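You operate a simulated robot arm through the tools that you are given. There is no shell and no other tool. Be economical: measure what you need, move in short steps, check, and stop when the job is done.

Carry out the task below with a simulated two-armed robot. There is one attempt and no reset: what you move stays moved.

JOB
Fetch the yellow bundle and set it on top of the short roll on the top of the long table. Put the teal tag that says "Heavy" from the top of the long table on top of the purple sleeve pack there and the teal tag labelled "Metal" on top of the green sleeve there. Count the grey weights on the top of the line table, then put as many of the ink bottles from the top of the line table on the start of the line belt. Put the lot tile that says "Lot 26" from the top of the low table on the spur spot w37. Stack the deep tray that says "Lot 65" from the top of the long table on top of the deep tray that says "Pasta". Take the black canister and put it on top of the white tall roll on the top of the deep bench. Do these in any order. Set down upright: ink bottle, black canister.

Only the result counts: the job must be done as asked and must still hold three seconds after the hand-in. Knocking over, shifting, dropping, spilling or breaking anything else fails it.

ROBOT AND FRAMES
Two 7-joint arms with two-finger grippers on one trunk, on a base that drives. Base frame: it is fixed to the floor where the robot stands at the start and does not move with it; the origin is under the middle of the robot, x ahead of it, y to its left, z up; the surface under the hand at the start is at about z = 85. Lengths are in cm, angles in degrees, forces in N, time in s.
The left shoulder is at the start at [2.4, 22, 123], the right one opposite. With the tool pointing down near the work surface each hand reaches from about 10 to 76 cm from the robot's upright axis, wherever it stands, measured 20 degrees to its own side. Places, roughly: black canister (12x6x19 cm) [1000, 150, 140]; deep tray [150, 0, 100]; grey weight [-100, -150, 75]; ink bottle [-100, -100, 75]; lot tile [75, -75, 75]; short roll (12x12x13 cm) [50, 20, 90]; sleeve [150, 0, 100]; sleeve pack [100, 0, 75]; spur spot W37 (23x19 cm) [410, -146, 96]; start of the line belt [-190, -190, 90]; tall roll [950, -125, 75]; teal tag [100, 0, 100]; yellow bundle (10x5x3 cm) [50, 0, 90]. Payload 2.2 kg a hand.
Tool frame (each hand has its own): the origin (TCP) lies between the finger pads and is the grasp point; the fingertips stand 1.9 cm ahead of it; z points along the fingers, y is the line along which they close. Largest opening 11.6 cm; the body of the gripper starts 7 cm behind the TCP.
Orientation is told as [roll, pitch, yaw] about the base's x, y, z axes, in that order, counted from this pose: with the fingers straight down and closing along the base's y, the tool's x points along the base's -x, its y along +y and its z along -z.

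CONTROLS
- The arms move only by the tool play_rows. It takes "left_moves", "right_moves" or both (then of equal length, played together; a hand with none holds still); each is a list of rows, each a list of 7 numbers: the shift along the tool's x, y, z in cm, then the turn, a rotation vector about the tool's x, y, z in degrees, then the finger opening in cm, from 0 to 11.6. In form: [[dx, dy, dz, wx, wy, wz, fingers], ...]. A call has 1 to 20 rows; each row shifts and turns the commanded pose from where the row before left it, along the tool's axes as they then stand. A row lasts 0.2 s, in which the tool goes at most 5 cm and 8.6 degrees; a call with a longer step from one row to the next is refused whole, and so is a gripper value outside its range. Where a pose cannot be reached the arm comes as near as it can. A force on the tool above 40 N (or 10 N above the force at the start of the call, whichever is more), or a blocked arm, ends the call early, and 0.2 s more pass. The fingers move at their own pace and stop on an object; they squeeze with about 22 N. The grip force told is the motor's: it shows also when the fingers shut on nothing. Time passes only in rows, and 0.2 s behind the last, so rows that do not move let the fingers close. It gives the time, the measured TCP pose, the force on the tool (base axes), the opening and the grip force at its end, in the units of the frame above (readings bear some noise), with the torque about the TCP (base axes, N m) and any sound that the robot's microphone picked up.
- Cameras (640 x 400 px; columns grow to the right, rows downward): "scene" is now at [13, -1.17, 139.88]; the picture's right is [-0.16, -0.99, 0.00], its down [-0.58, 0.09, -0.81] and it looks along [0.80, -0.13, -0.59] (base axes); focal length 253 px, centre (320, 200). "left" rides on the left gripper at [6.9, 1.5, -9.6] in its tool frame; the picture's right is [-0.21, 0.98, 0.00], its down [-0.76, -0.17, -0.63] and it looks along [-0.62, -0.14, 0.77] (tool axes); focal length 251 px, centre (320, 200). "right" rides on the right gripper at [6.9, -1.5, -9.6] in its tool frame; the picture's right is [0.21, 0.98, 0.00], its down [-0.76, 0.17, -0.63] and it looks along [-0.62, 0.14, 0.77] (tool axes); focal length 251 px, centre (320, 200). There is no depth. A picture from a camera that has moved, and an enlarged one, comes with that camera's place and axes in the base frame and with its lens.
- get_image(camera): a new picture of that camera. No time passes.
- move_column(by): slides the trunk up (or, below 0, down) by that many cm; the arms and the scene camera ride with it, the base frame stays. It gives what a move gives, with no picture.
- roll_base(legs): drives the robot by 1 to 6 legs, each [ahead, left, turn to the left] in cm, cm and degrees, along the robot's own axes; the way and the turn of a leg run together, so that a leg with both is an arc; at most 150 cm and 180 degrees a leg. The arms and the cameras ride along, it lands a little off, and it stops where it bumps. It gives what a move gives.
- aim_head(pan, tilt): turns the head with the scene camera to pan (to the left, within 80 degrees either way) and tilt (down, from -29 to 69), counted from straight ahead of the robot. It gives what a move gives.
- close_up(camera, box): a new picture of the part [left, top, right, bottom] of that camera's present view, enlarged. No time passes.
- sign_off(): hands the job in; it is judged then, once.

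Work in short steps. Places have to be worked out from the pictures, the camera data and where the tool is seen: move nearer, look again, correct. Check each grasp and each placing, and mend what went wrong. You have 483 turns and 246 pictures in all, those below and enlarged ones among them. Open the grippers and draw the arms clear of the work before you hand the job in, unless the task says otherwise; then end with one line.

The tools are called as a command line: name --argument value ..., lists and objects as JSON in quotes. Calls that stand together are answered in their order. play_rows: Moves the arms, as the interface text tells. Its arguments: {"type":"object","properties":{"left_moves":{"type":"array"},"right_moves":{"type":"array"}},"required":[]} The other tools are called the same way: move_column (by) slides the trunk up or down; roll_base (legs) drives the base; aim_head (pan, tilt) turns the head that bears the scene camera; get_image (camera) takes a picture; close_up (camera, box) takes an enlarged picture of a part of a camera's view; sign_off () hands the job in.

At the start:

```text
time: 0.0
left_eef_pos: [46.86, 8.71, 122.18]
left_orientation: [-0.3, 0.0, 0.1]
left_ft_force: [0.9, 0.2, -0.2]
left_wrist_torque: [-0.04, 0.0, -0.01]
left_grip_width: 11.61
left_grasp_force: 0.0
right_eef_pos: [38.38, -26.89, 122.5]
right_orientation: [-0.4, 0.1, 0.0]
right_ft_force: [0.3, -0.6, -0.1]
right_wrist_torque: [-0.01, -0.02, 0.01]
right_grip_width: 11.63
right_grasp_force: 0.2
trunk travel left (down, up): [-37.5, 11.5]
robot x, y, heading: [0.06, 0.21, 0.2]
head pan, tilt: [-9.3, 35.9]
```

scene: 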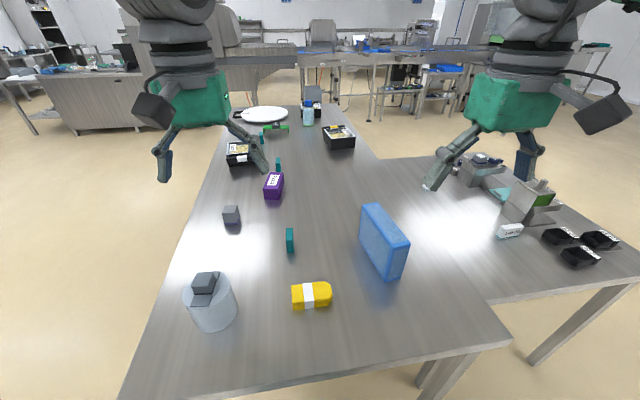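
right: 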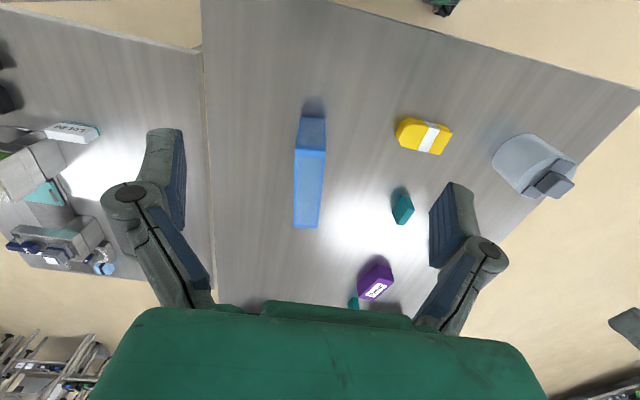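
left: 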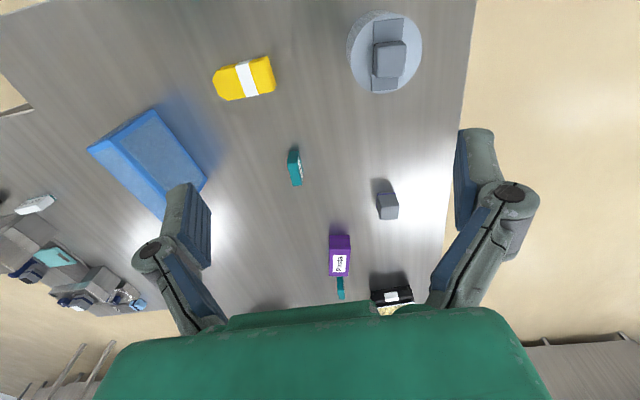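

The scene shows the long table with the yellow bundle, a short roll with a grey block on it, teal tags, a purple pack and trays. I'll enlarge parts to read the labels.

close_up --camera "scene" --box '[210, 90, 370, 190]'

close_up --camera "scene" --box '[170, 180, 410, 330]'

close_up --camera "scene" --box '[420, 130, 640, 270]'

close_up --camera "left" --box '[200, 0, 460, 310]'

```text
4.00 times, centred on (290, 140) of scene
camera zoom: at [13.0, -1.17, 139.88], right [-0.16, -0.99, 0.0], down [-0.58, 0.09, -0.81], along [0.8, -0.13, -0.59], focal length 1012 px, centre (440, 440)
```

zoom: 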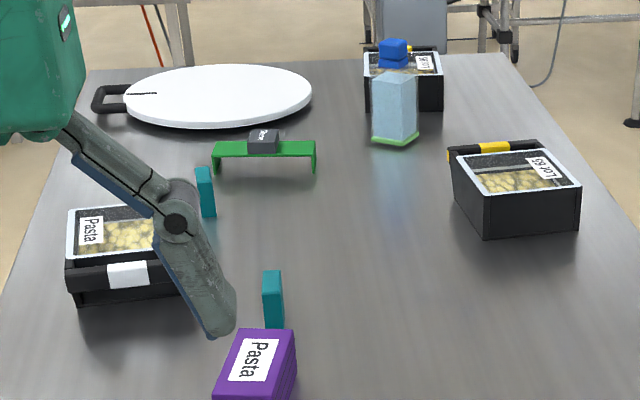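

```text
2.67 times, centred on (290, 255) of scene
camera zoom: at [13.0, -1.17, 139.88], right [-0.16, -0.99, 0.0], down [-0.58, 0.09, -0.81], along [0.8, -0.13, -0.59], focal length 675 px, centre (400, 53)
```

zoom: 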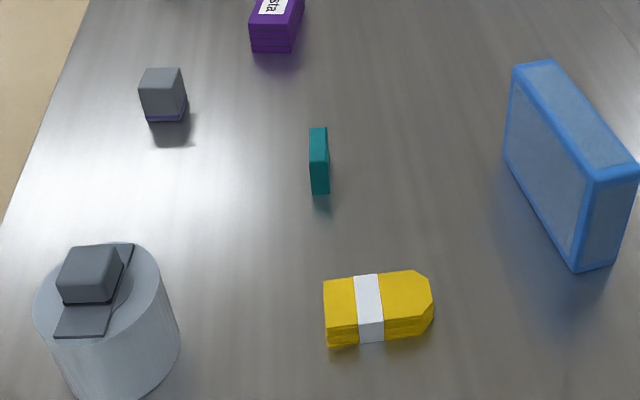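

```text
2.86 times, centred on (530, 200) of scene
camera zoom: at [13.0, -1.17, 139.88], right [-0.16, -0.99, 0.0], down [-0.58, 0.09, -0.81], along [0.8, -0.13, -0.59], focal length 723 px, centre (-280, 200)
```

zoom: 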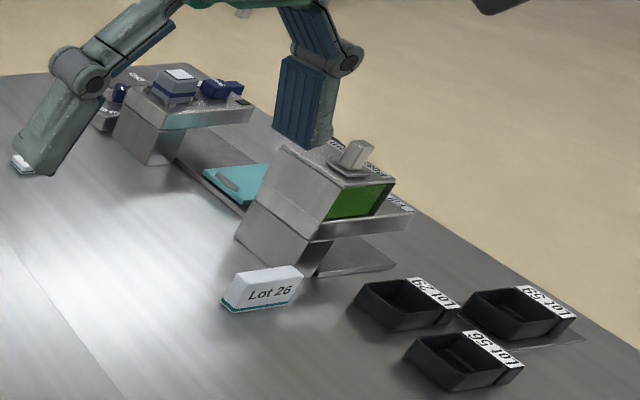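

```text
1.29 times, centred on (330, 155) of left
camera zoom: at [40.0, 10.16, 131.72], right [0.21, 0.98, -0.01], down [0.76, -0.16, 0.63], along [0.62, -0.14, -0.77], focal length 324 px, centre (307, 258)
```

zoom: 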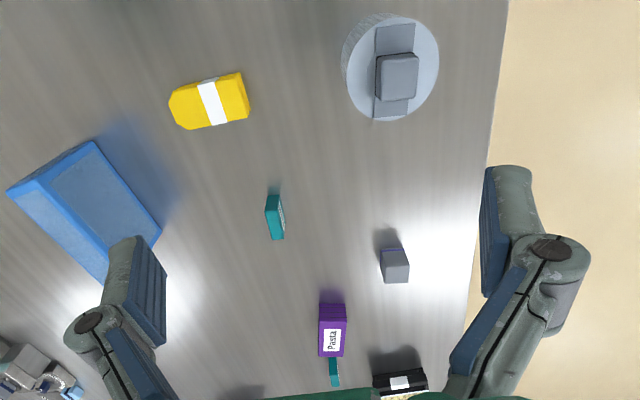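

The roll carries a grey block on a plate, and the green sleeve carries a dark block; I enlarge these to understand whether they are separate items.

close_up --camera "scene" --box '[170, 255, 250, 335]'

close_up --camera "scene" --box '[250, 110, 300, 150]'

close_up --camera "left" --box '[280, 140, 440, 300]'

```text
5.00 times, centred on (210, 295) of scene
camera zoom: at [13.0, -1.17, 139.88], right [-0.16, -0.99, 0.0], down [-0.58, 0.09, -0.81], along [0.8, -0.13, -0.59], focal length 1265 px, centre (870, -275)
```

zoom: 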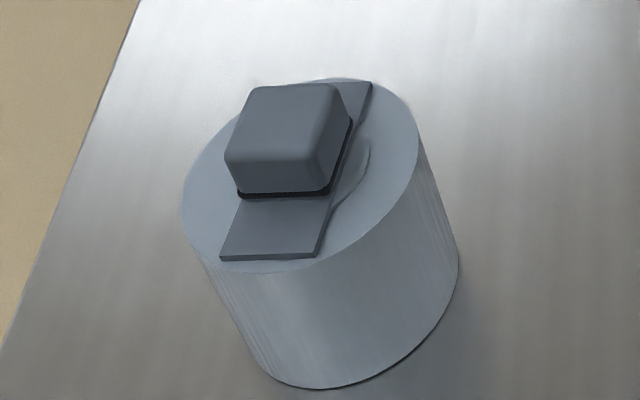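

```text
10.00 times, centred on (275, 130) of scene
camera zoom: at [13.0, -1.17, 139.88], right [-0.16, -0.99, 0.0], down [-0.58, 0.09, -0.81], along [0.8, -0.13, -0.59], focal length 2531 px, centre (770, 900)
```

zoom: 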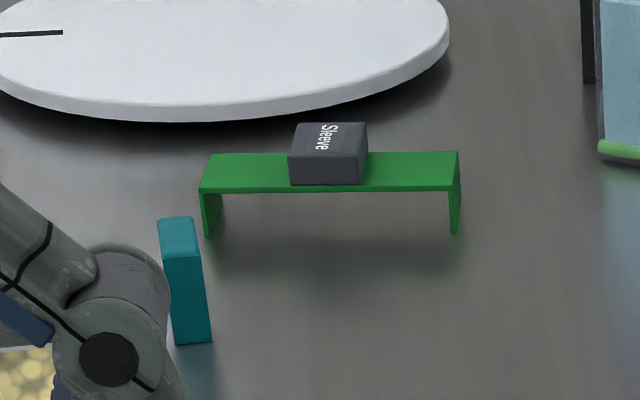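

```text
2.50 times, centred on (360, 220) of left
camera zoom: at [40.0, 10.16, 131.72], right [0.21, 0.98, -0.01], down [0.76, -0.16, 0.63], along [0.62, -0.14, -0.77], focal length 629 px, centre (220, 150)
```

zoom: 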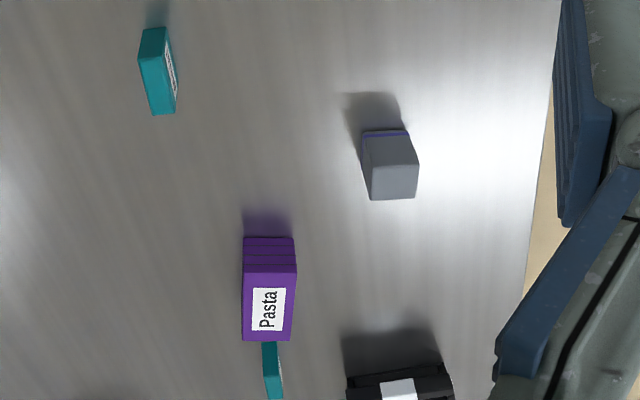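

I'll read the tag near the left hand and check the tag by the pack.

close_up --camera "left" --box '[270, 135, 320, 195]'

close_up --camera "left" --box '[310, 220, 420, 320]'

close_up --camera "right" --box '[340, 170, 440, 310]'

```text
6.67 times, centred on (295, 165) of left
camera zoom: at [40.0, 10.16, 131.72], right [0.21, 0.98, -0.01], down [0.76, -0.16, 0.63], along [0.62, -0.14, -0.77], focal length 1676 px, centre (487, 433)
```

zoom: 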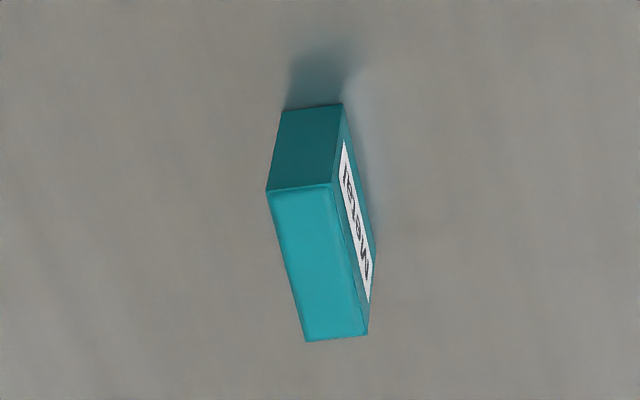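

```text
4.00 times, centred on (365, 270) of left
camera zoom: at [40.0, 10.16, 131.72], right [0.21, 0.98, -0.01], down [0.76, -0.16, 0.63], along [0.62, -0.14, -0.77], focal length 1006 px, centre (140, -80)
```

zoom: 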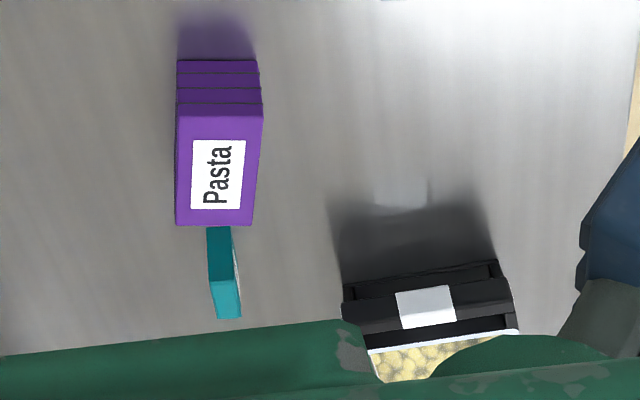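

```text
2.86 times, centred on (390, 240) of right
camera zoom: at [31.6, -28.26, 131.99], right [-0.21, 0.98, -0.01], down [0.76, 0.17, 0.63], along [0.62, 0.13, -0.78], focal length 718 px, centre (120, 86)
```

zoom: 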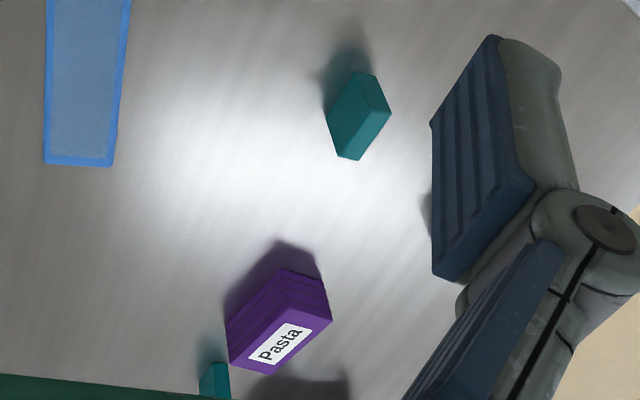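

Tag 1 seems to read "Metal"; I move the left hand to the left and a bit lower to see its +y face and the roll top.

play_rows --left_moves '[[0, 4, 1.5, 0, 0, 0, 11.6], [0, 4, 1.5, 0, 0, 0, 11.6], [0, 4, 1.5, 0, 0, 0, 11.6], [0, 4, 1.5, 0, 0, 0, 11.6]]'

get_image --camera "left"

```text
time: 1.0
left_eef_pos: [46.53, 25.23, 115.89]
left_orientation: [-0.7, 0.0, 0.1]
left_ft_force: [0.1, -0.3, 0.2]
left_wrist_torque: [-0.05, 0.04, -0.02]
left_grip_width: 11.62
left_grasp_force: 0.1
right_eef_pos: [38.17, -26.15, 122.68]
right_orientation: [-0.7, -0.1, 0.2]
right_ft_force: [0.1, 0.2, -0.5]
right_wrist_torque: [0.04, 0.03, 0.05]
right_grip_width: 11.59
right_grasp_force: 0.1
trunk travel left (down, up): [-37.5, 11.5]
robot x, y, heading: [-0.2, 0.21, 0.1]
head pan, tilt: [-9.3, 35.9]
```

```text
232 pictures are left
camera left: at [39.64, 26.8, 125.66], right [0.21, 0.98, -0.01], down [0.76, -0.16, 0.64], along [0.62, -0.14, -0.77], focal length 251 px, centre (320, 200)
```

left: 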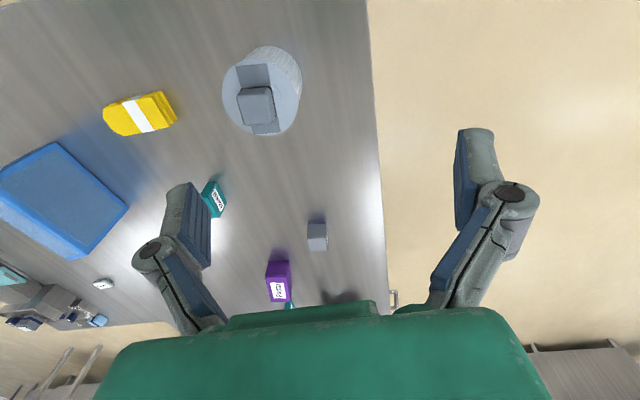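

close_up --camera "left" --box '[195, 170, 245, 220]'

close_up --camera "left" --box '[215, 40, 310, 140]'

```text
8.00 times, centred on (220, 195) of left
camera zoom: at [39.64, 26.8, 125.66], right [0.21, 0.98, -0.01], down [0.76, -0.16, 0.64], along [0.62, -0.14, -0.77], focal length 2012 px, centre (1120, 240)
```

zoom: 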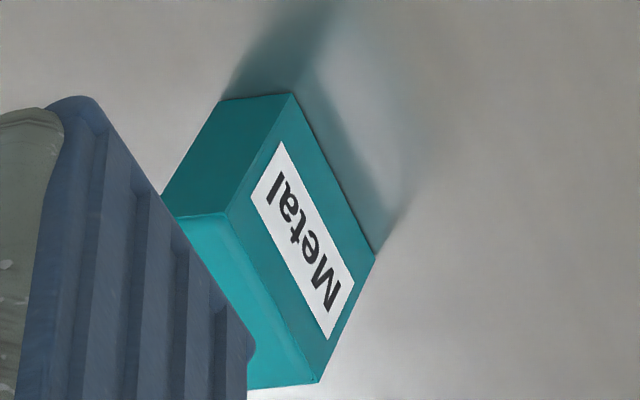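

```text
4.00 times, centred on (262, 90) of left
camera zoom: at [39.64, 26.8, 125.66], right [0.21, 0.98, -0.01], down [0.76, -0.16, 0.64], along [0.62, -0.14, -0.77], focal length 1006 px, centre (550, 640)
```

zoom: 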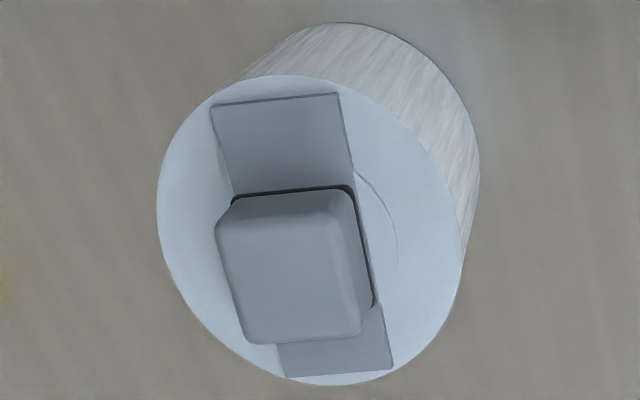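

The near tag is "Metal" (about 5.4×1.8×4.8 cm, centred near [66.3, -1, 87.4]). Before touching the roll I want to see the room ahead, so I raise the head.

aim_head --pan -8 --tilt 8

get_image --camera "scene"

close_up --camera "scene" --box '[240, 130, 440, 255]'

```text
time: 1.9
left_eef_pos: [46.46, 24.95, 116.02]
left_orientation: [-0.6, -0.1, 0.1]
left_ft_force: [0.5, 0.4, 0.5]
left_wrist_torque: [-0.02, 0.01, 0.01]
left_grip_width: 11.61
left_grasp_force: 0.1
right_eef_pos: [38.15, -26.28, 122.58]
right_orientation: [-0.6, -0.2, 0.1]
right_ft_force: [0.0, -0.3, 0.6]
right_wrist_torque: [0.0, 0.02, 0.01]
right_grip_width: 11.61
right_grasp_force: 0.0
trunk travel left (down, up): [-37.5, 11.5]
robot x, y, heading: [-0.08, 0.37, 0.0]
head pan, tilt: [-8.0, 8.0]
```

```text
229 pictures are left
camera scene: at [13.52, -0.45, 144.35], right [-0.14, -0.99, 0.01], down [-0.14, 0.01, -0.99], along [0.98, -0.14, -0.14], focal length 253 px, centre (320, 200)
```

scene: 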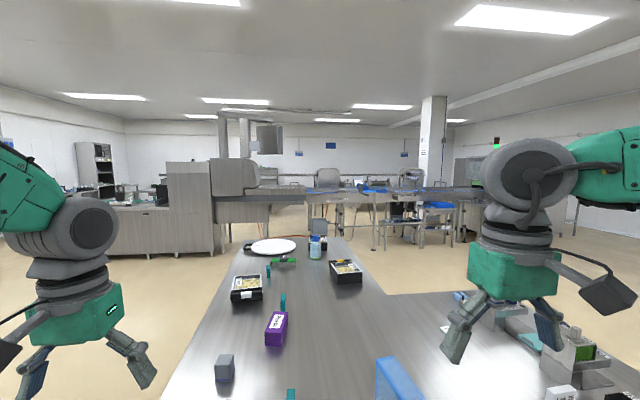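

```text
3.20 times, centred on (340, 192) of scene
camera zoom: at [13.52, -0.45, 144.35], right [-0.14, -0.99, 0.01], down [-0.14, 0.01, -0.99], along [0.98, -0.14, -0.14], focal length 810 px, centre (256, 224)
```

zoom: 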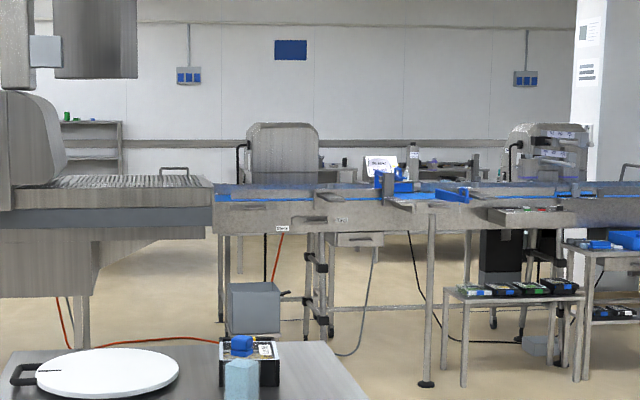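

Path to the Metal tag is clear; I move the left hand above it at about z=100 and check with its camera.

play_rows --left_moves '[[-2.48, -3.25, 0.5, 0, 0, 0, 11.6], [-2.48, -3.25, 0.5, 0, 0, 0.5, 11.6], [-2.48, -3.25, 0.5, 0, 0, 0.5, 11.6], [-2.48, -3.25, 0.5, 0, 0, 0.5, 11.6], [-2.48, -3.25, 0.5, 0, 0, 0.5, 11.6], [-2.48, -3.25, 0.5, 0, 0, 0.5, 11.6], [-2.48, -3.25, 0.5, 0, 0, 0.5, 11.6], [-2.48, -3.25, 0.5, 0, 0, 0.5, 8], [0, 0, 4, 0, 0, 0, 7], [0, 0, 4, 0, 0, 0, 6], [0, 0, 4, 0, 0, 0, 6]]'

get_image --camera "left"

```text
time: 4.3
left_eef_pos: [65.06, -1.63, 100.08]
left_orientation: [-0.2, 0.0, -3.5]
left_ft_force: [0.1, 0.2, -0.3]
left_wrist_torque: [0.0, 0.0, 0.0]
left_grip_width: 6.0
left_grasp_force: 0.0
left hand out of reach, approached as far as the arm can: row 8
right_eef_pos: [38.22, -27.58, 122.35]
right_orientation: [0.0, -0.1, 0.0]
right_ft_force: [-0.1, 0.3, -0.4]
right_wrist_torque: [0.02, 0.04, -0.04]
right_grip_width: 11.64
right_grasp_force: 0.1
trunk travel left (down, up): [-37.5, 11.5]
robot x, y, heading: [0.56, 0.26, 0.2]
head pan, tilt: [-8.0, 8.0]
```

```text
227 pictures are left
camera left: at [58.37, 0.31, 109.75], right [0.27, 0.96, 0.0], down [0.75, -0.21, 0.63], along [0.61, -0.17, -0.77], focal length 251 px, centre (320, 200)
```

left: 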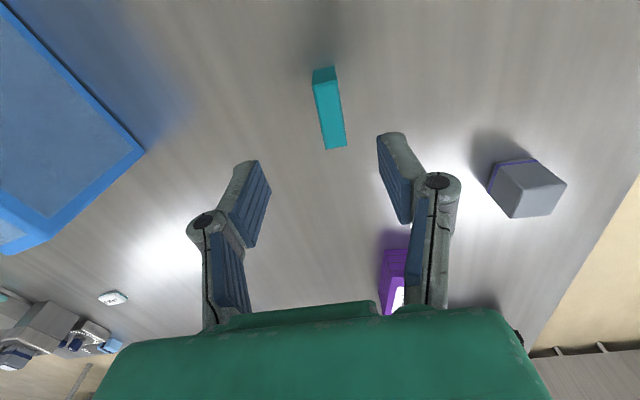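

Tag centre is at about [65.8, -0.9]; the hand needs +0.75 in y. I correct and descend to grasp it.

play_rows --left_moves '[[-0.5, 0.75, 2, 0, 0, 1, 6], [0, 0, 4, 0, 0, 0, 6], [0, 0, 4, 0, 0, 0, 6], [0, 0, 2.3, 0, 0, 0, 6], [0, 0, 0, 0, 0, 0, 6]]'

get_image --camera "left"

```text
time: 5.5
left_eef_pos: [64.91, -0.19, 88.24]
left_orientation: [-0.3, 0.0, -4.3]
left_ft_force: [0.7, -0.3, -0.3]
left_wrist_torque: [-0.04, -0.02, 0.01]
left_grip_width: 5.98
left_grasp_force: 0.0
left hand out of reach, approached as far as the arm can: row 3, 4
right_eef_pos: [38.24, -26.79, 122.45]
right_orientation: [-0.4, 0.0, 0.1]
right_ft_force: [0.2, 0.1, -0.6]
right_wrist_torque: [-0.01, -0.01, 0.0]
right_grip_width: 11.6
right_grasp_force: 0.1
trunk travel left (down, up): [-37.5, 11.5]
robot x, y, heading: [-0.22, 0.09, -0.0]
head pan, tilt: [-8.0, 8.0]
```

```text
226 pictures are left
camera left: at [58.26, 1.87, 97.85], right [0.29, 0.96, -0.01], down [0.74, -0.22, 0.63], along [0.61, -0.19, -0.77], focal length 251 px, centre (320, 200)
```

left: 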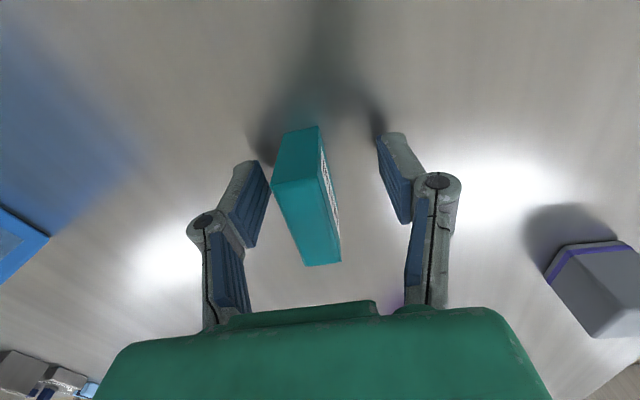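

Tag sits between the fingers about 0.7 cm to the −y side; I centre and close.

play_rows --left_moves '[[0, -0.7, 0, 0, 0, 0, 6], [0, 0, 0, 0, 0, 0, 3], [0, 0, 0, 0, 0, 0, 1], [0, 0, 0, 0, 0, 0, 1]]'

play_rows --left_moves '[[0, 0, -4, 0, 0, 0, 1], [0, 0, -4, 0, 0, 0, 1], [0, 0, -4, 0, 0, 0, 1], [0, 0, -4, 0, 0, 0, 1]]'

get_image --camera "left"

```text
time: 6.5
left_eef_pos: [64.9, -0.2, 88.22]
left_orientation: [-0.2, 0.0, -4.4]
left_ft_force: [-0.7, -0.7, -0.9]
left_wrist_torque: [-0.01, 0.0, -0.02]
left_grip_width: 1.92
left_grasp_force: 21.4
left hand out of reach, approached as far as the arm can: row 1
right_eef_pos: [38.05, -26.96, 122.64]
right_orientation: [-0.2, -0.1, 0.0]
right_ft_force: [0.0, 0.2, -0.2]
right_wrist_torque: [0.01, -0.02, 0.01]
right_grip_width: 11.6
right_grasp_force: 0.0
trunk travel left (down, up): [-37.5, 11.5]
robot x, y, heading: [-0.01, 0.35, -0.1]
head pan, tilt: [-8.0, 8.0]
```

```text
time: 7.5
left_eef_pos: [64.83, -0.38, 88.28]
left_orientation: [-0.2, 0.0, -4.5]
left_ft_force: [0.0, 1.0, -0.5]
left_wrist_torque: [0.0, -0.03, -0.03]
left_grip_width: 1.95
left_grasp_force: 21.8
left hand out of reach, approached as far as the arm can: row 1, 2, 3, 4
right_eef_pos: [38.13, -27.09, 122.42]
right_orientation: [-0.3, -0.1, -0.1]
right_ft_force: [0.0, 0.3, 0.6]
right_wrist_torque: [0.0, 0.01, 0.01]
right_grip_width: 11.61
right_grasp_force: 0.0
trunk travel left (down, up): [-37.5, 11.5]
robot x, y, heading: [0.36, 0.03, 0.1]
head pan, tilt: [-8.0, 8.0]
```

```text
225 pictures are left
camera left: at [58.23, 1.62, 97.9], right [0.29, 0.96, 0.0], down [0.74, -0.22, 0.63], along [0.61, -0.19, -0.77], focal length 251 px, centre (320, 200)
```

left: 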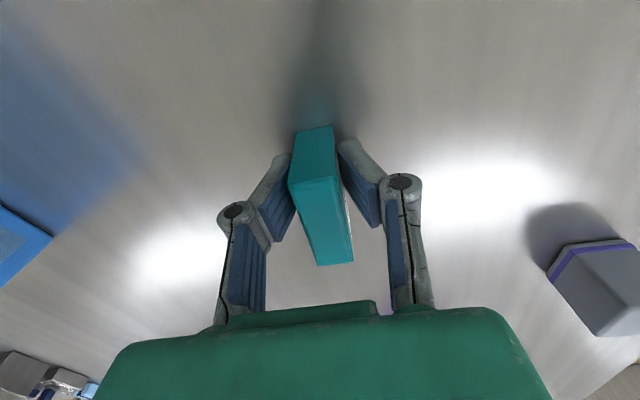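

The grip holds (1.95 cm) but the arm seems at its reach limit and did not rise; I try pulling back toward the robot while lifting.

play_rows --left_moves '[[2, 0, -2, 0, 0, 0, 1], [2, 0, -2, 0, 0, 0, 1], [2, 0, -2, 0, 0, 0, 1], [2, 1, -2, 0, 0, 0, 1]]'

```text
time: 8.5
left_eef_pos: [64.96, -0.33, 88.11]
left_orientation: [-0.2, 0.0, -4.3]
left_ft_force: [0.3, -0.2, -0.4]
left_wrist_torque: [-0.03, 0.01, 0.02]
left_grip_width: 1.92
left_grasp_force: 21.6
left hand out of reach, approached as far as the arm can: row 1, 2, 3, 4
right_eef_pos: [38.18, -27.09, 122.47]
right_orientation: [-0.2, -0.1, 0.0]
right_ft_force: [0.2, -0.1, -0.6]
right_wrist_torque: [0.0, 0.03, 0.01]
right_grip_width: 11.61
right_grasp_force: 0.0
trunk travel left (down, up): [-37.5, 11.5]
robot x, y, heading: [-0.19, 0.28, 0.1]
head pan, tilt: [-8.0, 8.0]
```

The arm is locked in this configuration; raising the trunk will lift it bodily, which should also free the arm.

move_column --by 10

play_rows --left_moves '[[3, 0, 0, 0, 0, 0, 1], [3, 1, 0, 0, 0, 0, 1], [3, 1, 0, 0, 0, 0, 1]]'

```text
time: 9.8
left_eef_pos: [64.86, -0.53, 98.04]
left_orientation: [-0.2, 0.0, -4.4]
left_ft_force: [0.5, 0.1, -0.7]
left_wrist_torque: [0.03, 0.05, 0.0]
left_grip_width: 1.97
left_grasp_force: 22.1
right_eef_pos: [38.22, -27.13, 132.42]
right_orientation: [-0.2, 0.0, 0.0]
right_ft_force: [-1.0, -0.5, -0.9]
right_wrist_torque: [-0.03, -0.03, -0.03]
right_grip_width: 11.6
right_grasp_force: 0.0
trunk travel left (down, up): [-47.5, 1.5]
robot x, y, heading: [0.09, 0.14, 0.1]
head pan, tilt: [-8.0, 8.0]
```

```text
time: 10.7
left_eef_pos: [64.87, -0.48, 98.42]
left_orientation: [-0.2, 0.0, -4.4]
left_ft_force: [-0.2, 0.6, -1.2]
left_wrist_torque: [-0.01, 0.0, -0.04]
left_grip_width: 1.92
left_grasp_force: 22.0
left hand out of reach, approached as far as the arm can: row 1, 2, 3
right_eef_pos: [38.19, -27.21, 132.53]
right_orientation: [-0.3, -0.1, 0.1]
right_ft_force: [0.7, -0.3, 0.2]
right_wrist_torque: [-0.05, -0.01, 0.0]
right_grip_width: 11.61
right_grasp_force: 0.0
trunk travel left (down, up): [-47.5, 1.5]
robot x, y, heading: [0.19, 0.28, -0.2]
head pan, tilt: [-8.0, 8.0]
```

Still locked; I try moving sideways to its own side (+y) and undoing the yaw.

play_rows --left_moves '[[0, 3, 0, 0, 0, 0, 1], [0, 3, 0, 0, 0, 0, 1], [0, 3, 0, 0, 0, -2, 1], [0, 3, 0, 0, 0, -2, 1], [0, 3, 0, 0, 0, -2, 1]]'

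```text
time: 11.8
left_eef_pos: [69.34, 13.75, 97.36]
left_orientation: [-0.3, 0.0, 1.5]
left_ft_force: [-0.2, 0.8, -0.8]
left_wrist_torque: [0.0, 0.02, -0.01]
left_grip_width: 1.92
left_grasp_force: 22.5
left hand out of reach, approached as far as the arm can: row 1, 2, 3, 4, 5
right_eef_pos: [38.22, -26.98, 132.53]
right_orientation: [-0.4, -0.1, 0.0]
right_ft_force: [0.2, -0.5, -0.6]
right_wrist_torque: [-0.02, -0.02, -0.04]
right_grip_width: 11.57
right_grasp_force: 0.0
trunk travel left (down, up): [-47.5, 1.5]
robot x, y, heading: [0.27, 0.29, -0.2]
head pan, tilt: [-8.0, 8.0]
```

It moved again. Now lift and pull back slightly.

play_rows --left_moves '[[1, 0, -3, 0, 0, 0, 1], [1, 0, -3, 0, 0, 0, 1], [1, 0, -3, 0, 0, 0, 1], [1, 0, -3, 0, 0, 0, 1], [1, 0, -3, 0, 0, 0, 1]]'

```text
time: 13.1
left_eef_pos: [70.43, 11.73, 111.73]
left_orientation: [-0.1, 0.0, 1.7]
left_ft_force: [0.2, 0.7, -0.7]
left_wrist_torque: [-0.03, -0.01, 0.01]
left_grip_width: 1.92
left_grasp_force: 21.5
left hand out of reach, approached as far as the arm can: row 1, 2, 3, 4, 5
right_eef_pos: [38.01, -27.14, 132.57]
right_orientation: [-0.2, -0.3, 0.1]
right_ft_force: [0.0, 0.9, 1.0]
right_wrist_torque: [0.03, 0.0, -0.02]
right_grip_width: 11.6
right_grasp_force: 0.1
trunk travel left (down, up): [-47.5, 1.5]
robot x, y, heading: [0.09, 0.24, -0.1]
head pan, tilt: [-8.0, 8.0]
```

Free and lifted to z≈112. Pull back further toward the robot.

play_rows --left_moves '[[4, 1, -1, 0, 0, 0, 1], [4, 1, -1, 0, 0, 0, 1], [4, 1, -1, 0, 0, 0, 1], [4, 1, -1, 0, 0, 0, 1], [4, 1, -1, 0, 0, 0, 1], [4, 1, 0, 0, 0, 0, 1]]'

get_image --camera "left"

```text
time: 14.4
left_eef_pos: [70.33, 11.24, 116.86]
left_orientation: [-0.1, 0.2, 1.6]
left_ft_force: [-0.1, -0.4, -0.3]
left_wrist_torque: [0.01, 0.01, 0.01]
left_grip_width: 1.95
left_grasp_force: 21.7
left hand out of reach, approached as far as the arm can: row 1, 2, 3, 4, 5, 6
right_eef_pos: [38.2, -27.11, 132.46]
right_orientation: [-0.3, 0.0, 0.1]
right_ft_force: [-0.5, 0.4, -0.3]
right_wrist_torque: [0.0, 0.04, 0.02]
right_grip_width: 11.6
right_grasp_force: 0.1
trunk travel left (down, up): [-47.5, 1.5]
robot x, y, heading: [-0.25, 0.39, -0.2]
head pan, tilt: [-8.0, 8.0]
```

```text
224 pictures are left
camera left: at [63.41, 12.64, 126.65], right [0.19, 0.98, 0.0], down [0.76, -0.14, 0.63], along [0.62, -0.12, -0.78], focal length 251 px, centre (320, 200)
```

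left: 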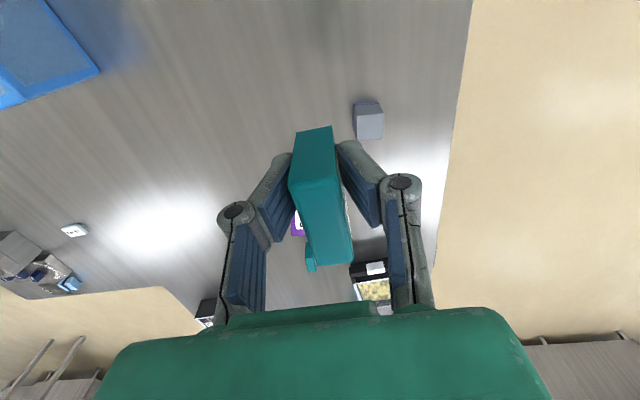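

The arm seems singular (stretched). Perhaps the commanded pose has been accumulating too near the robot; I command it forward to test that.

play_rows --left_moves '[[-4, 0, 0, 0, 0, 0, 1], [-4, 0, 0, 0, 0, 0, 1], [-4, 0, 0, 0, 0, 0, 1], [-4, 0, 0, 0, 0, 0, 1], [-4, 0, 0, 0, 0, 0, 1], [0, 0, 0, 0, 0, 0, 1]]'

aim_head --pan 25 --tilt 30

get_image --camera "scene"

```text
time: 15.8
left_eef_pos: [70.97, 13.06, 116.6]
left_orientation: [-0.3, 0.1, 1.6]
left_ft_force: [-0.6, 0.0, -0.7]
left_wrist_torque: [-0.02, 0.01, 0.01]
left_grip_width: 1.94
left_grasp_force: 22.3
left hand out of reach, approached as far as the arm can: row 1, 2, 3, 4, 5
right_eef_pos: [38.17, -27.12, 132.38]
right_orientation: [-0.3, -0.1, 0.0]
right_ft_force: [0.0, -0.3, 0.2]
right_wrist_torque: [0.0, -0.03, 0.01]
right_grip_width: 11.61
right_grasp_force: 0.0
trunk travel left (down, up): [-47.5, 1.5]
robot x, y, heading: [0.05, -0.21, -0.2]
head pan, tilt: [-8.0, 8.0]
```

```text
time: 16.8
left_eef_pos: [70.89, 12.98, 116.54]
left_orientation: [-0.3, 0.0, 1.7]
left_ft_force: [0.5, -0.1, -0.8]
left_wrist_torque: [0.0, 0.02, -0.02]
left_grip_width: 1.96
left_grasp_force: 22.2
right_eef_pos: [38.15, -27.04, 132.6]
right_orientation: [-0.1, -0.1, 0.0]
right_ft_force: [-0.5, 0.2, 1.7]
right_wrist_torque: [-0.01, -0.04, -0.01]
right_grip_width: 11.59
right_grasp_force: 0.0
trunk travel left (down, up): [-47.5, 1.5]
robot x, y, heading: [-0.18, 0.17, 0.2]
head pan, tilt: [25.0, 30.0]
```

```text
223 pictures are left
camera scene: at [12.76, 3.54, 150.79], right [0.42, -0.91, 0.0], down [-0.46, -0.21, -0.86], along [0.78, 0.37, -0.5], focal length 253 px, centre (320, 200)
```

scene: 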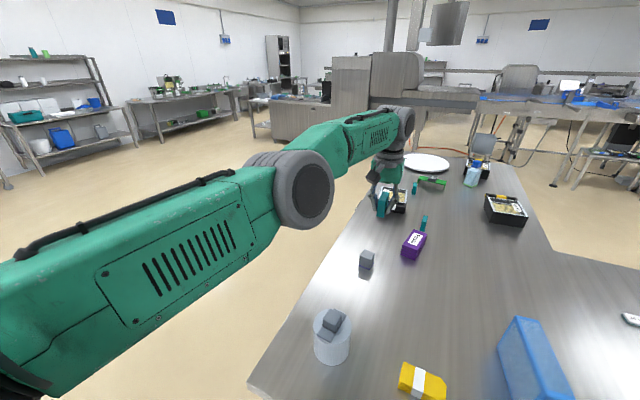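

The picture confirms the arm is stretched straight (singular). I try breaking it with mixed inward, sideways and tilt steps.

play_rows --left_moves '[[1, 3, -3, 0, -6, 0, 1], [1, 3, 3, 0, -6, 0, 1], [1, -3, -3, 0, -6, 0, 1], [1, 3, -3, 0, 6, 0, 1], [1, 3, 3, 0, 6, 0, 1], [1, -3, 3, 0, 6, 0, 1], [0, 0, 0, 0, 0, 0, 1]]'

```text
time: 18.4
left_eef_pos: [70.06, 14.82, 117.58]
left_orientation: [-0.2, 3.1, 1.5]
left_ft_force: [0.0, -0.2, 0.2]
left_wrist_torque: [-0.01, -0.01, 0.02]
left_grip_width: 1.93
left_grasp_force: 22.3
left hand out of reach, approached as far as the arm can: row 1, 2, 3, 5, 6
right_eef_pos: [37.97, -27.35, 132.59]
right_orientation: [-0.3, -0.2, 0.0]
right_ft_force: [0.0, 0.1, -0.2]
right_wrist_torque: [0.02, 0.0, -0.05]
right_grip_width: 11.59
right_grasp_force: 0.0
trunk travel left (down, up): [-47.5, 1.5]
robot x, y, heading: [-0.06, 0.41, 0.2]
head pan, tilt: [25.0, 30.0]
```

One mixed row did succeed. Leaving a straight elbow needs big joint motion for tiny radial moves, so I pull in with very small steps.

play_rows --left_moves '[[0.03, 0, 0, 0, 0, 0, 1], [0.05, 0, 0, 0, 0, 0, 1], [0.1, 0, 0, 0, 0, 0, 1], [0.15, 0, 0, 0, 0, 0, 1], [0.2, 0, 0, 0, 0, 0, 1], [0.3, 0, 0, 0, 0, 0, 1], [0.4, 0, 0, 0, 0, 0, 1], [0.5, 0, 0, 0, 0, 0, 1], [0.7, 0, 0, 0, 0, 0, 1], [1, 0, 0, 0, 0, 0, 1], [1, 0, 0, 0, 0, 0, 1], [1, 0, 0, 0, 0, 0, 1]]'

```text
time: 21.0
left_eef_pos: [64.5, 15.25, 117.91]
left_orientation: [-0.2, 3.0, 1.6]
left_ft_force: [-0.2, -0.7, -1.4]
left_wrist_torque: [0.02, 0.02, -0.02]
left_grip_width: 1.94
left_grasp_force: 22.2
right_eef_pos: [38.14, -27.06, 132.44]
right_orientation: [-0.2, -0.2, 0.0]
right_ft_force: [0.5, -0.1, -0.2]
right_wrist_torque: [-0.01, 0.03, 0.04]
right_grip_width: 11.61
right_grasp_force: 0.1
trunk travel left (down, up): [-47.5, 1.5]
robot x, y, heading: [0.2, 0.69, 0.2]
head pan, tilt: [25.0, 30.0]
```

Out of the singularity. I tuck the left hand in and restore level pitch.

play_rows --left_moves '[[3, 1, -1, 0, -1.5, 0, 1], [4, 2, -1, 0, -1.5, 0, 1], [4, 2, -1, 0, 0, 1, 1], [4, 2, -1, 0, 0, 0.6, 1], [4, 2, 0, 0, 0, 0, 1], [4, 2, 0, 0, 0, 0, 1], [4, 2, 0, 0, 0, 0, 1]]'

```text
time: 22.6
left_eef_pos: [37.05, 27.71, 122.14]
left_orientation: [-0.3, -0.3, 0.1]
left_ft_force: [-0.6, -0.2, 0.1]
left_wrist_torque: [0.01, -0.03, 0.0]
left_grip_width: 1.92
left_grasp_force: 21.8
right_eef_pos: [37.83, -26.99, 132.62]
right_orientation: [-0.3, -0.3, -0.1]
right_ft_force: [-0.6, 0.5, -0.3]
right_wrist_torque: [-0.01, 0.02, -0.04]
right_grip_width: 11.61
right_grasp_force: 0.1
trunk travel left (down, up): [-47.5, 1.5]
robot x, y, heading: [0.15, 0.35, 0.1]
head pan, tilt: [25.0, 30.0]
```

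Left hand is tucked with the tag. I drive around to the table's left side: left 82, ahead 122, turn right 90.

roll_base --legs '[[0, 82, 0], [122, 0, 0], [0, 0, -90]]'

aim_head --pan 0 --tilt 38

get_image --camera "scene"

```text
time: 36.6
left_eef_pos: [153.79, 44.37, 121.02]
left_orientation: [-2.3, 0.2, -90.5]
left_ft_force: [1.0, -0.1, -0.3]
left_wrist_torque: [0.01, 0.06, 0.02]
left_grip_width: 1.0
left_grasp_force: 0.1
right_eef_pos: [99.35, 44.12, 133.19]
right_orientation: [-2.3, -0.2, -90.4]
right_ft_force: [1.2, -0.6, 0.9]
right_wrist_torque: [0.01, 0.06, -0.01]
right_grip_width: 11.61
right_grasp_force: 0.0
trunk travel left (down, up): [-47.5, 1.5]
robot x, y, heading: [123.15, 81.81, -90.7]
head pan, tilt: [25.0, 30.0]
```

```text
time: 37.5
left_eef_pos: [154.29, 44.61, 121.34]
left_orientation: [-2.3, 0.2, -90.2]
left_ft_force: [0.4, 1.3, 0.1]
left_wrist_torque: [-0.01, 0.1, 0.0]
left_grip_width: 1.0
left_grasp_force: 0.1
right_eef_pos: [99.9, 44.63, 133.33]
right_orientation: [-2.3, -0.4, -90.2]
right_ft_force: [1.1, 0.6, 0.6]
right_wrist_torque: [-0.01, 0.05, -0.01]
right_grip_width: 11.6
right_grasp_force: 0.1
trunk travel left (down, up): [-47.5, 1.5]
robot x, y, heading: [123.84, 82.1, -90.8]
head pan, tilt: [0.0, 38.0]
```

```text
222 pictures are left
camera scene: at [125.39, 68.87, 149.55], right [-1.0, 0.01, 0.01], down [0.0, 0.62, -0.79], along [-0.02, -0.79, -0.62], focal length 253 px, centre (320, 200)
```

scene: 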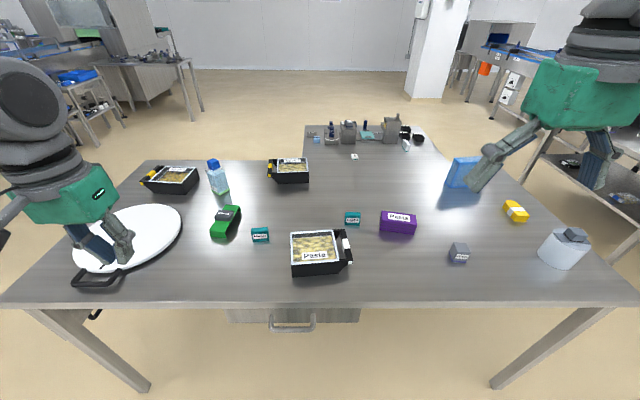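

The left grip is empty (1.0 cm): the tag was lost while driving. I look for it — first the table, then the hand and floor.

close_up --camera "scene" --box '[200, 180, 440, 300]'

get_image --camera "left"

aim_head --pan 80 --tilt 60

get_image --camera "scene"

aim_head --pan -65 --tilt 50

get_image --camera "scene"

```text
2.67 times, centred on (320, 240) of scene
camera zoom: at [125.39, 68.87, 149.55], right [-1.0, 0.01, 0.01], down [0.0, 0.62, -0.79], along [-0.02, -0.79, -0.62], focal length 675 px, centre (320, 93)
```

zoom: 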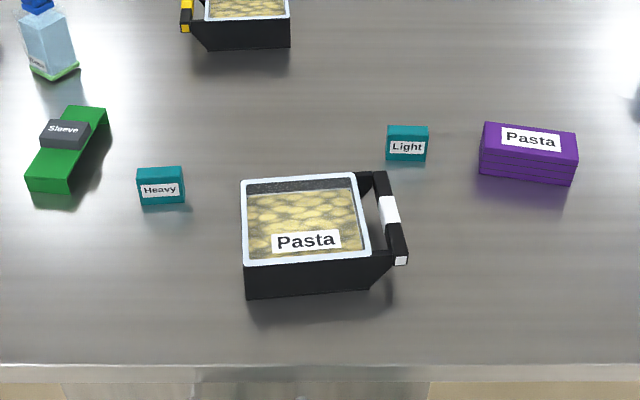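

```text
220 pictures are left
camera left: at [156.28, 51.58, 130.87], right [0.97, -0.22, -0.04], down [-0.14, -0.76, 0.64], along [-0.17, -0.62, -0.77], focal length 251 px, centre (320, 200)
```

left: 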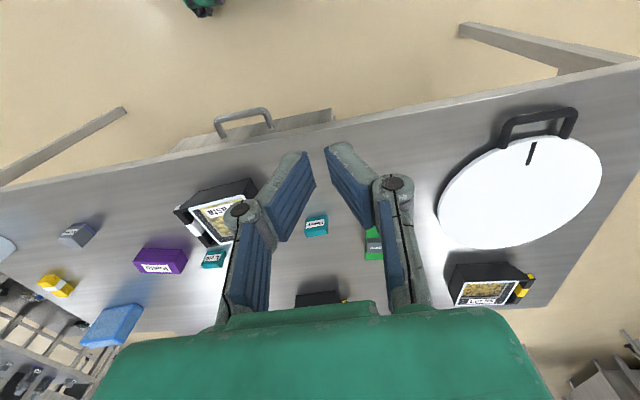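

```text
time: 39.0
left_eef_pos: [145.78, 44.68, 122.86]
left_orientation: [1.3, -0.2, -90.8]
left_ft_force: [-2.1, -0.6, 1.2]
left_wrist_torque: [0.06, -0.21, 0.01]
left_grip_width: 1.03
left_grasp_force: 0.0
right_eef_pos: [90.69, 44.7, 131.79]
right_orientation: [1.1, -0.3, -90.9]
right_ft_force: [-3.0, 1.3, -0.4]
right_wrist_torque: [-0.04, -0.21, -0.03]
right_grip_width: 11.61
right_grasp_force: 0.2
trunk travel left (down, up): [-47.5, 1.5]
robot x, y, heading: [122.03, 81.65, -90.4]
head pan, tilt: [80.0, 60.0]
```

```text
219 pictures are left
camera scene: at [123.07, 76.5, 146.76], right [-0.19, -0.98, -0.01], down [-0.83, 0.16, -0.53], along [0.53, -0.09, -0.85], focal length 253 px, centre (320, 200)
```

scene: 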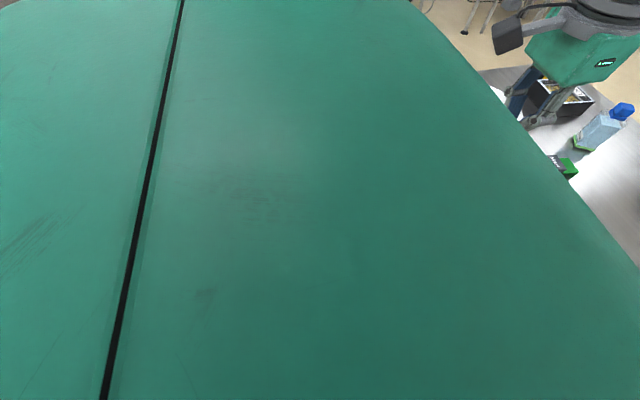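

```text
time: 41.3
left_eef_pos: [156.18, 44.76, 120.97]
left_orientation: [-3.2, 0.0, -90.4]
left_ft_force: [0.6, -0.3, 0.2]
left_wrist_torque: [-0.03, 0.06, 0.02]
left_grip_width: 1.0
left_grasp_force: 0.0
right_eef_pos: [102.1, 44.74, 133.74]
right_orientation: [-3.1, -0.4, -90.3]
right_ft_force: [1.0, 1.3, 1.1]
right_wrist_torque: [0.0, 0.07, 0.07]
right_grip_width: 11.6
right_grasp_force: 0.0
trunk travel left (down, up): [-47.5, 1.5]
robot x, y, heading: [124.07, 81.89, -90.7]
head pan, tilt: [-65.0, 50.0]
```

```text
218 pictures are left
camera scene: at [120.92, 74.5, 148.02], right [-0.41, 0.91, 0.01], down [0.68, 0.31, -0.66], along [-0.61, -0.26, -0.75], focal length 253 px, centre (320, 200)
```

scene: 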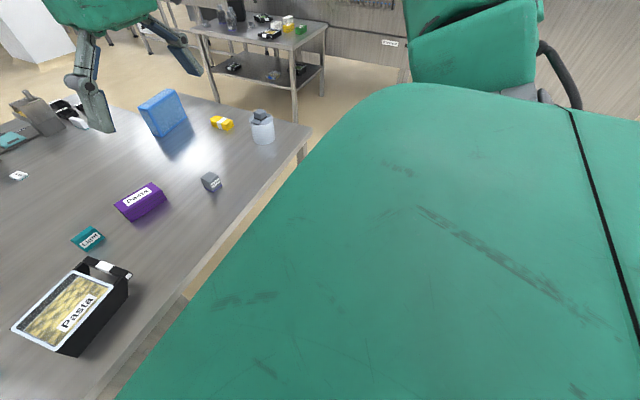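

The trunk is rocking sideways (tilt went −2.3, +1.3, −3.1). I lower the trunk and let it settle, watching the readings.

move_column --by -10

play_rows --left_moves '[[0, 0, 0, 0, 0, 0, 1], [0, 0, 0, 0, 0, 0, 1], [0, 0, 0, 0, 0, 0, 1], [0, 0, 0, 0, 0, 0, 1], [0, 0, 0, 0, 0, 0, 1]]'

play_rows --left_moves '[[0, 0, 0, 0, 0, 0, 1], [0, 0, 0, 0, 0, 0, 1], [0, 0, 0, 0, 0, 0, 1], [0, 0, 0, 0, 0, 0, 1], [0, 0, 0, 0, 0, 0, 1]]'

```text
time: 42.7
left_eef_pos: [147.56, 45.18, 112.85]
left_orientation: [0.6, -0.4, -90.6]
left_ft_force: [0.0, 1.0, -1.3]
left_wrist_torque: [-0.02, 0.02, 0.0]
left_grip_width: 0.98
left_grasp_force: 0.0
right_eef_pos: [92.66, 44.93, 122.29]
right_orientation: [0.5, -0.6, -90.6]
right_ft_force: [-0.1, 0.3, 0.3]
right_wrist_torque: [-0.02, 0.02, -0.03]
right_grip_width: 11.6
right_grasp_force: 0.0
trunk travel left (down, up): [-37.5, 11.5]
robot x, y, heading: [122.0, 81.96, -90.5]
head pan, tilt: [-65.0, 50.0]
```

```text
time: 44.1
left_eef_pos: [155.99, 46.01, 110.63]
left_orientation: [-3.8, -0.1, -90.0]
left_ft_force: [0.4, 1.0, -0.3]
left_wrist_torque: [-0.1, 0.09, 0.03]
left_grip_width: 1.0
left_grasp_force: 0.1
right_eef_pos: [102.01, 45.27, 124.09]
right_orientation: [-3.5, -0.6, -89.9]
right_ft_force: [1.7, 0.2, 0.2]
right_wrist_torque: [-0.04, 0.16, 0.02]
right_grip_width: 11.58
right_grasp_force: 0.1
trunk travel left (down, up): [-37.5, 11.5]
robot x, y, heading: [122.68, 82.2, -90.0]
head pan, tilt: [-65.0, 50.0]
stopped in row 5 (left hand): the arm was blocked; the commanded pose is now the measured one
```

```text
time: 45.3
left_eef_pos: [153.86, 45.67, 110.86]
left_orientation: [-2.5, 0.3, -90.4]
left_ft_force: [-0.4, 0.6, -0.9]
left_wrist_torque: [-0.03, 0.04, -0.01]
left_grip_width: 0.99
left_grasp_force: 0.1
right_eef_pos: [99.6, 45.25, 123.21]
right_orientation: [-2.5, 0.0, -90.3]
right_ft_force: [0.5, -0.4, -1.8]
right_wrist_torque: [0.0, -0.03, 0.03]
right_grip_width: 11.6
right_grasp_force: 0.0
trunk travel left (down, up): [-37.5, 11.5]
robot x, y, heading: [122.7, 82.75, -90.6]
head pan, tilt: [-65.0, 50.0]
```

The base rocks like a seesaw – probably it stands on the fallen tag. I back away from the table and look at the floor.

roll_base --legs '[[-70, 0, 0]]'

aim_head --pan 0 --tilt 60

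get_image --camera "scene"

```text
time: 49.1
left_eef_pos: [148.86, 116.4, 112.38]
left_orientation: [-0.2, -0.4, -91.0]
left_ft_force: [0.0, -0.3, 0.0]
left_wrist_torque: [0.01, 0.01, -0.01]
left_grip_width: 0.99
left_grasp_force: 0.1
right_eef_pos: [94.03, 116.3, 122.82]
right_orientation: [-0.1, -0.6, -90.8]
right_ft_force: [0.4, 1.5, 0.4]
right_wrist_torque: [-0.01, -0.05, -0.01]
right_grip_width: 11.6
right_grasp_force: 0.0
trunk travel left (down, up): [-37.5, 11.5]
robot x, y, heading: [121.76, 153.19, -90.8]
head pan, tilt: [-65.0, 50.0]
```

```text
time: 50.5
left_eef_pos: [151.69, 116.31, 111.82]
left_orientation: [-1.5, -0.2, -90.8]
left_ft_force: [0.0, 0.1, 1.0]
left_wrist_torque: [-0.02, -0.02, 0.02]
left_grip_width: 1.02
left_grasp_force: 0.1
right_eef_pos: [97.11, 116.36, 123.35]
right_orientation: [-1.3, -0.7, -90.7]
right_ft_force: [-0.2, 0.3, 0.1]
right_wrist_torque: [-0.01, -0.02, 0.04]
right_grip_width: 11.61
right_grasp_force: 0.1
trunk travel left (down, up): [-37.5, 11.5]
robot x, y, heading: [122.08, 152.78, -90.7]
head pan, tilt: [0.0, 60.0]
```

```text
217 pictures are left
camera scene: at [121.34, 141.79, 136.59], right [-1.0, 0.02, -0.01], down [0.02, 0.87, -0.5], along [0.0, -0.5, -0.87], focal length 253 px, centre (320, 200)
```

scene: 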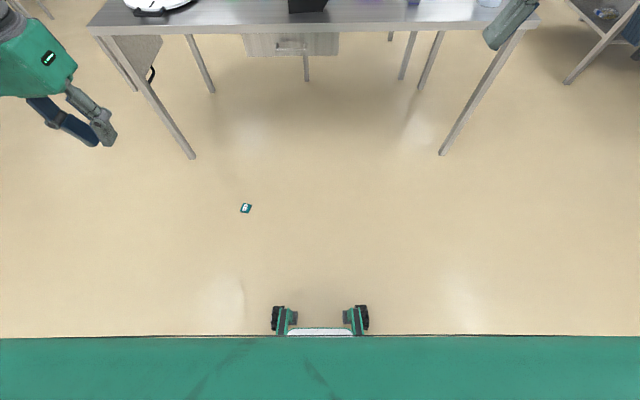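

The Metal tag lies on the floor near [167, 68]; the base itself just sways after moves. I zoom on it (settled now) to place it accurately.

close_up --camera "scene" --box '[206, 183, 286, 233]'

roll_base --legs '[[0, 0, -90]]'

play_rows --left_moves '[[0, 0, 0, 0, 0, 0, 5], [0, 0, 0, 0, 0, 0, 5], [0, 0, 0, 0, 0, 0, 5], [0, 0, 0, 0, 0, 0, 5], [0, 0, 0, 0, 0, 0, 5], [0, 0, 0, 0, 0, 0, 5], [0, 0, 0, 0, 0, 0, 5], [0, 0, 0, 0, 0, 0, 5]]'

```text
8.00 times, centred on (246, 208) of scene
camera zoom: at [121.34, 141.79, 136.59], right [-1.0, 0.02, -0.01], down [0.02, 0.87, -0.5], along [0.0, -0.5, -0.87], focal length 2024 px, centre (912, 136)
```

zoom: 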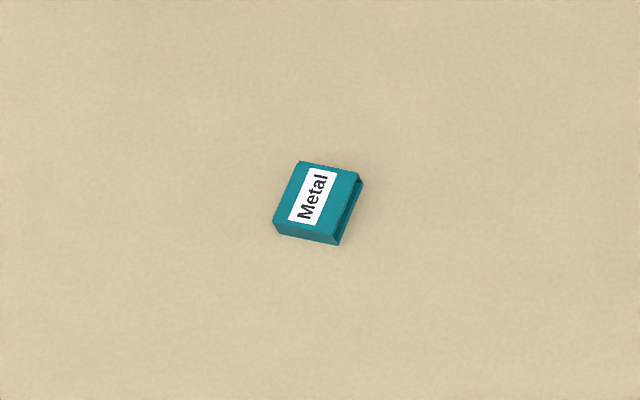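

```text
time: 54.8
left_eef_pos: [84.4, 131.78, 113.39]
left_orientation: [1.9, -0.5, 177.0]
left_ft_force: [-1.6, 0.1, 1.4]
left_wrist_torque: [-0.06, -0.01, 0.02]
left_grip_width: 1.01
left_grasp_force: 0.1
right_eef_pos: [86.48, 186.83, 121.89]
right_orientation: [2.0, -0.5, 177.1]
right_ft_force: [0.1, 1.0, 0.2]
right_wrist_torque: [-0.04, 0.01, -0.03]
right_grip_width: 11.58
right_grasp_force: 0.0
trunk travel left (down, up): [-37.5, 11.5]
robot x, y, heading: [121.88, 153.88, 177.4]
head pan, tilt: [0.0, 60.0]
```

```text
time: 56.8
left_eef_pos: [84.51, 129.66, 112.69]
left_orientation: [0.3, -0.7, 176.8]
left_ft_force: [-0.4, -1.3, 0.2]
left_wrist_torque: [0.02, 0.0, 0.02]
left_grip_width: 4.99
left_grasp_force: 0.0
right_eef_pos: [86.29, 184.41, 122.77]
right_orientation: [0.5, -0.6, 177.0]
right_ft_force: [0.3, -0.5, -0.8]
right_wrist_torque: [0.01, 0.02, 0.01]
right_grip_width: 11.61
right_grasp_force: 0.0
trunk travel left (down, up): [-37.5, 11.5]
robot x, y, heading: [121.88, 154.91, 177.4]
head pan, tilt: [0.0, 60.0]
stopped in row 8 (left hand): the arm was blocked; the commanded pose is now the measured one
```

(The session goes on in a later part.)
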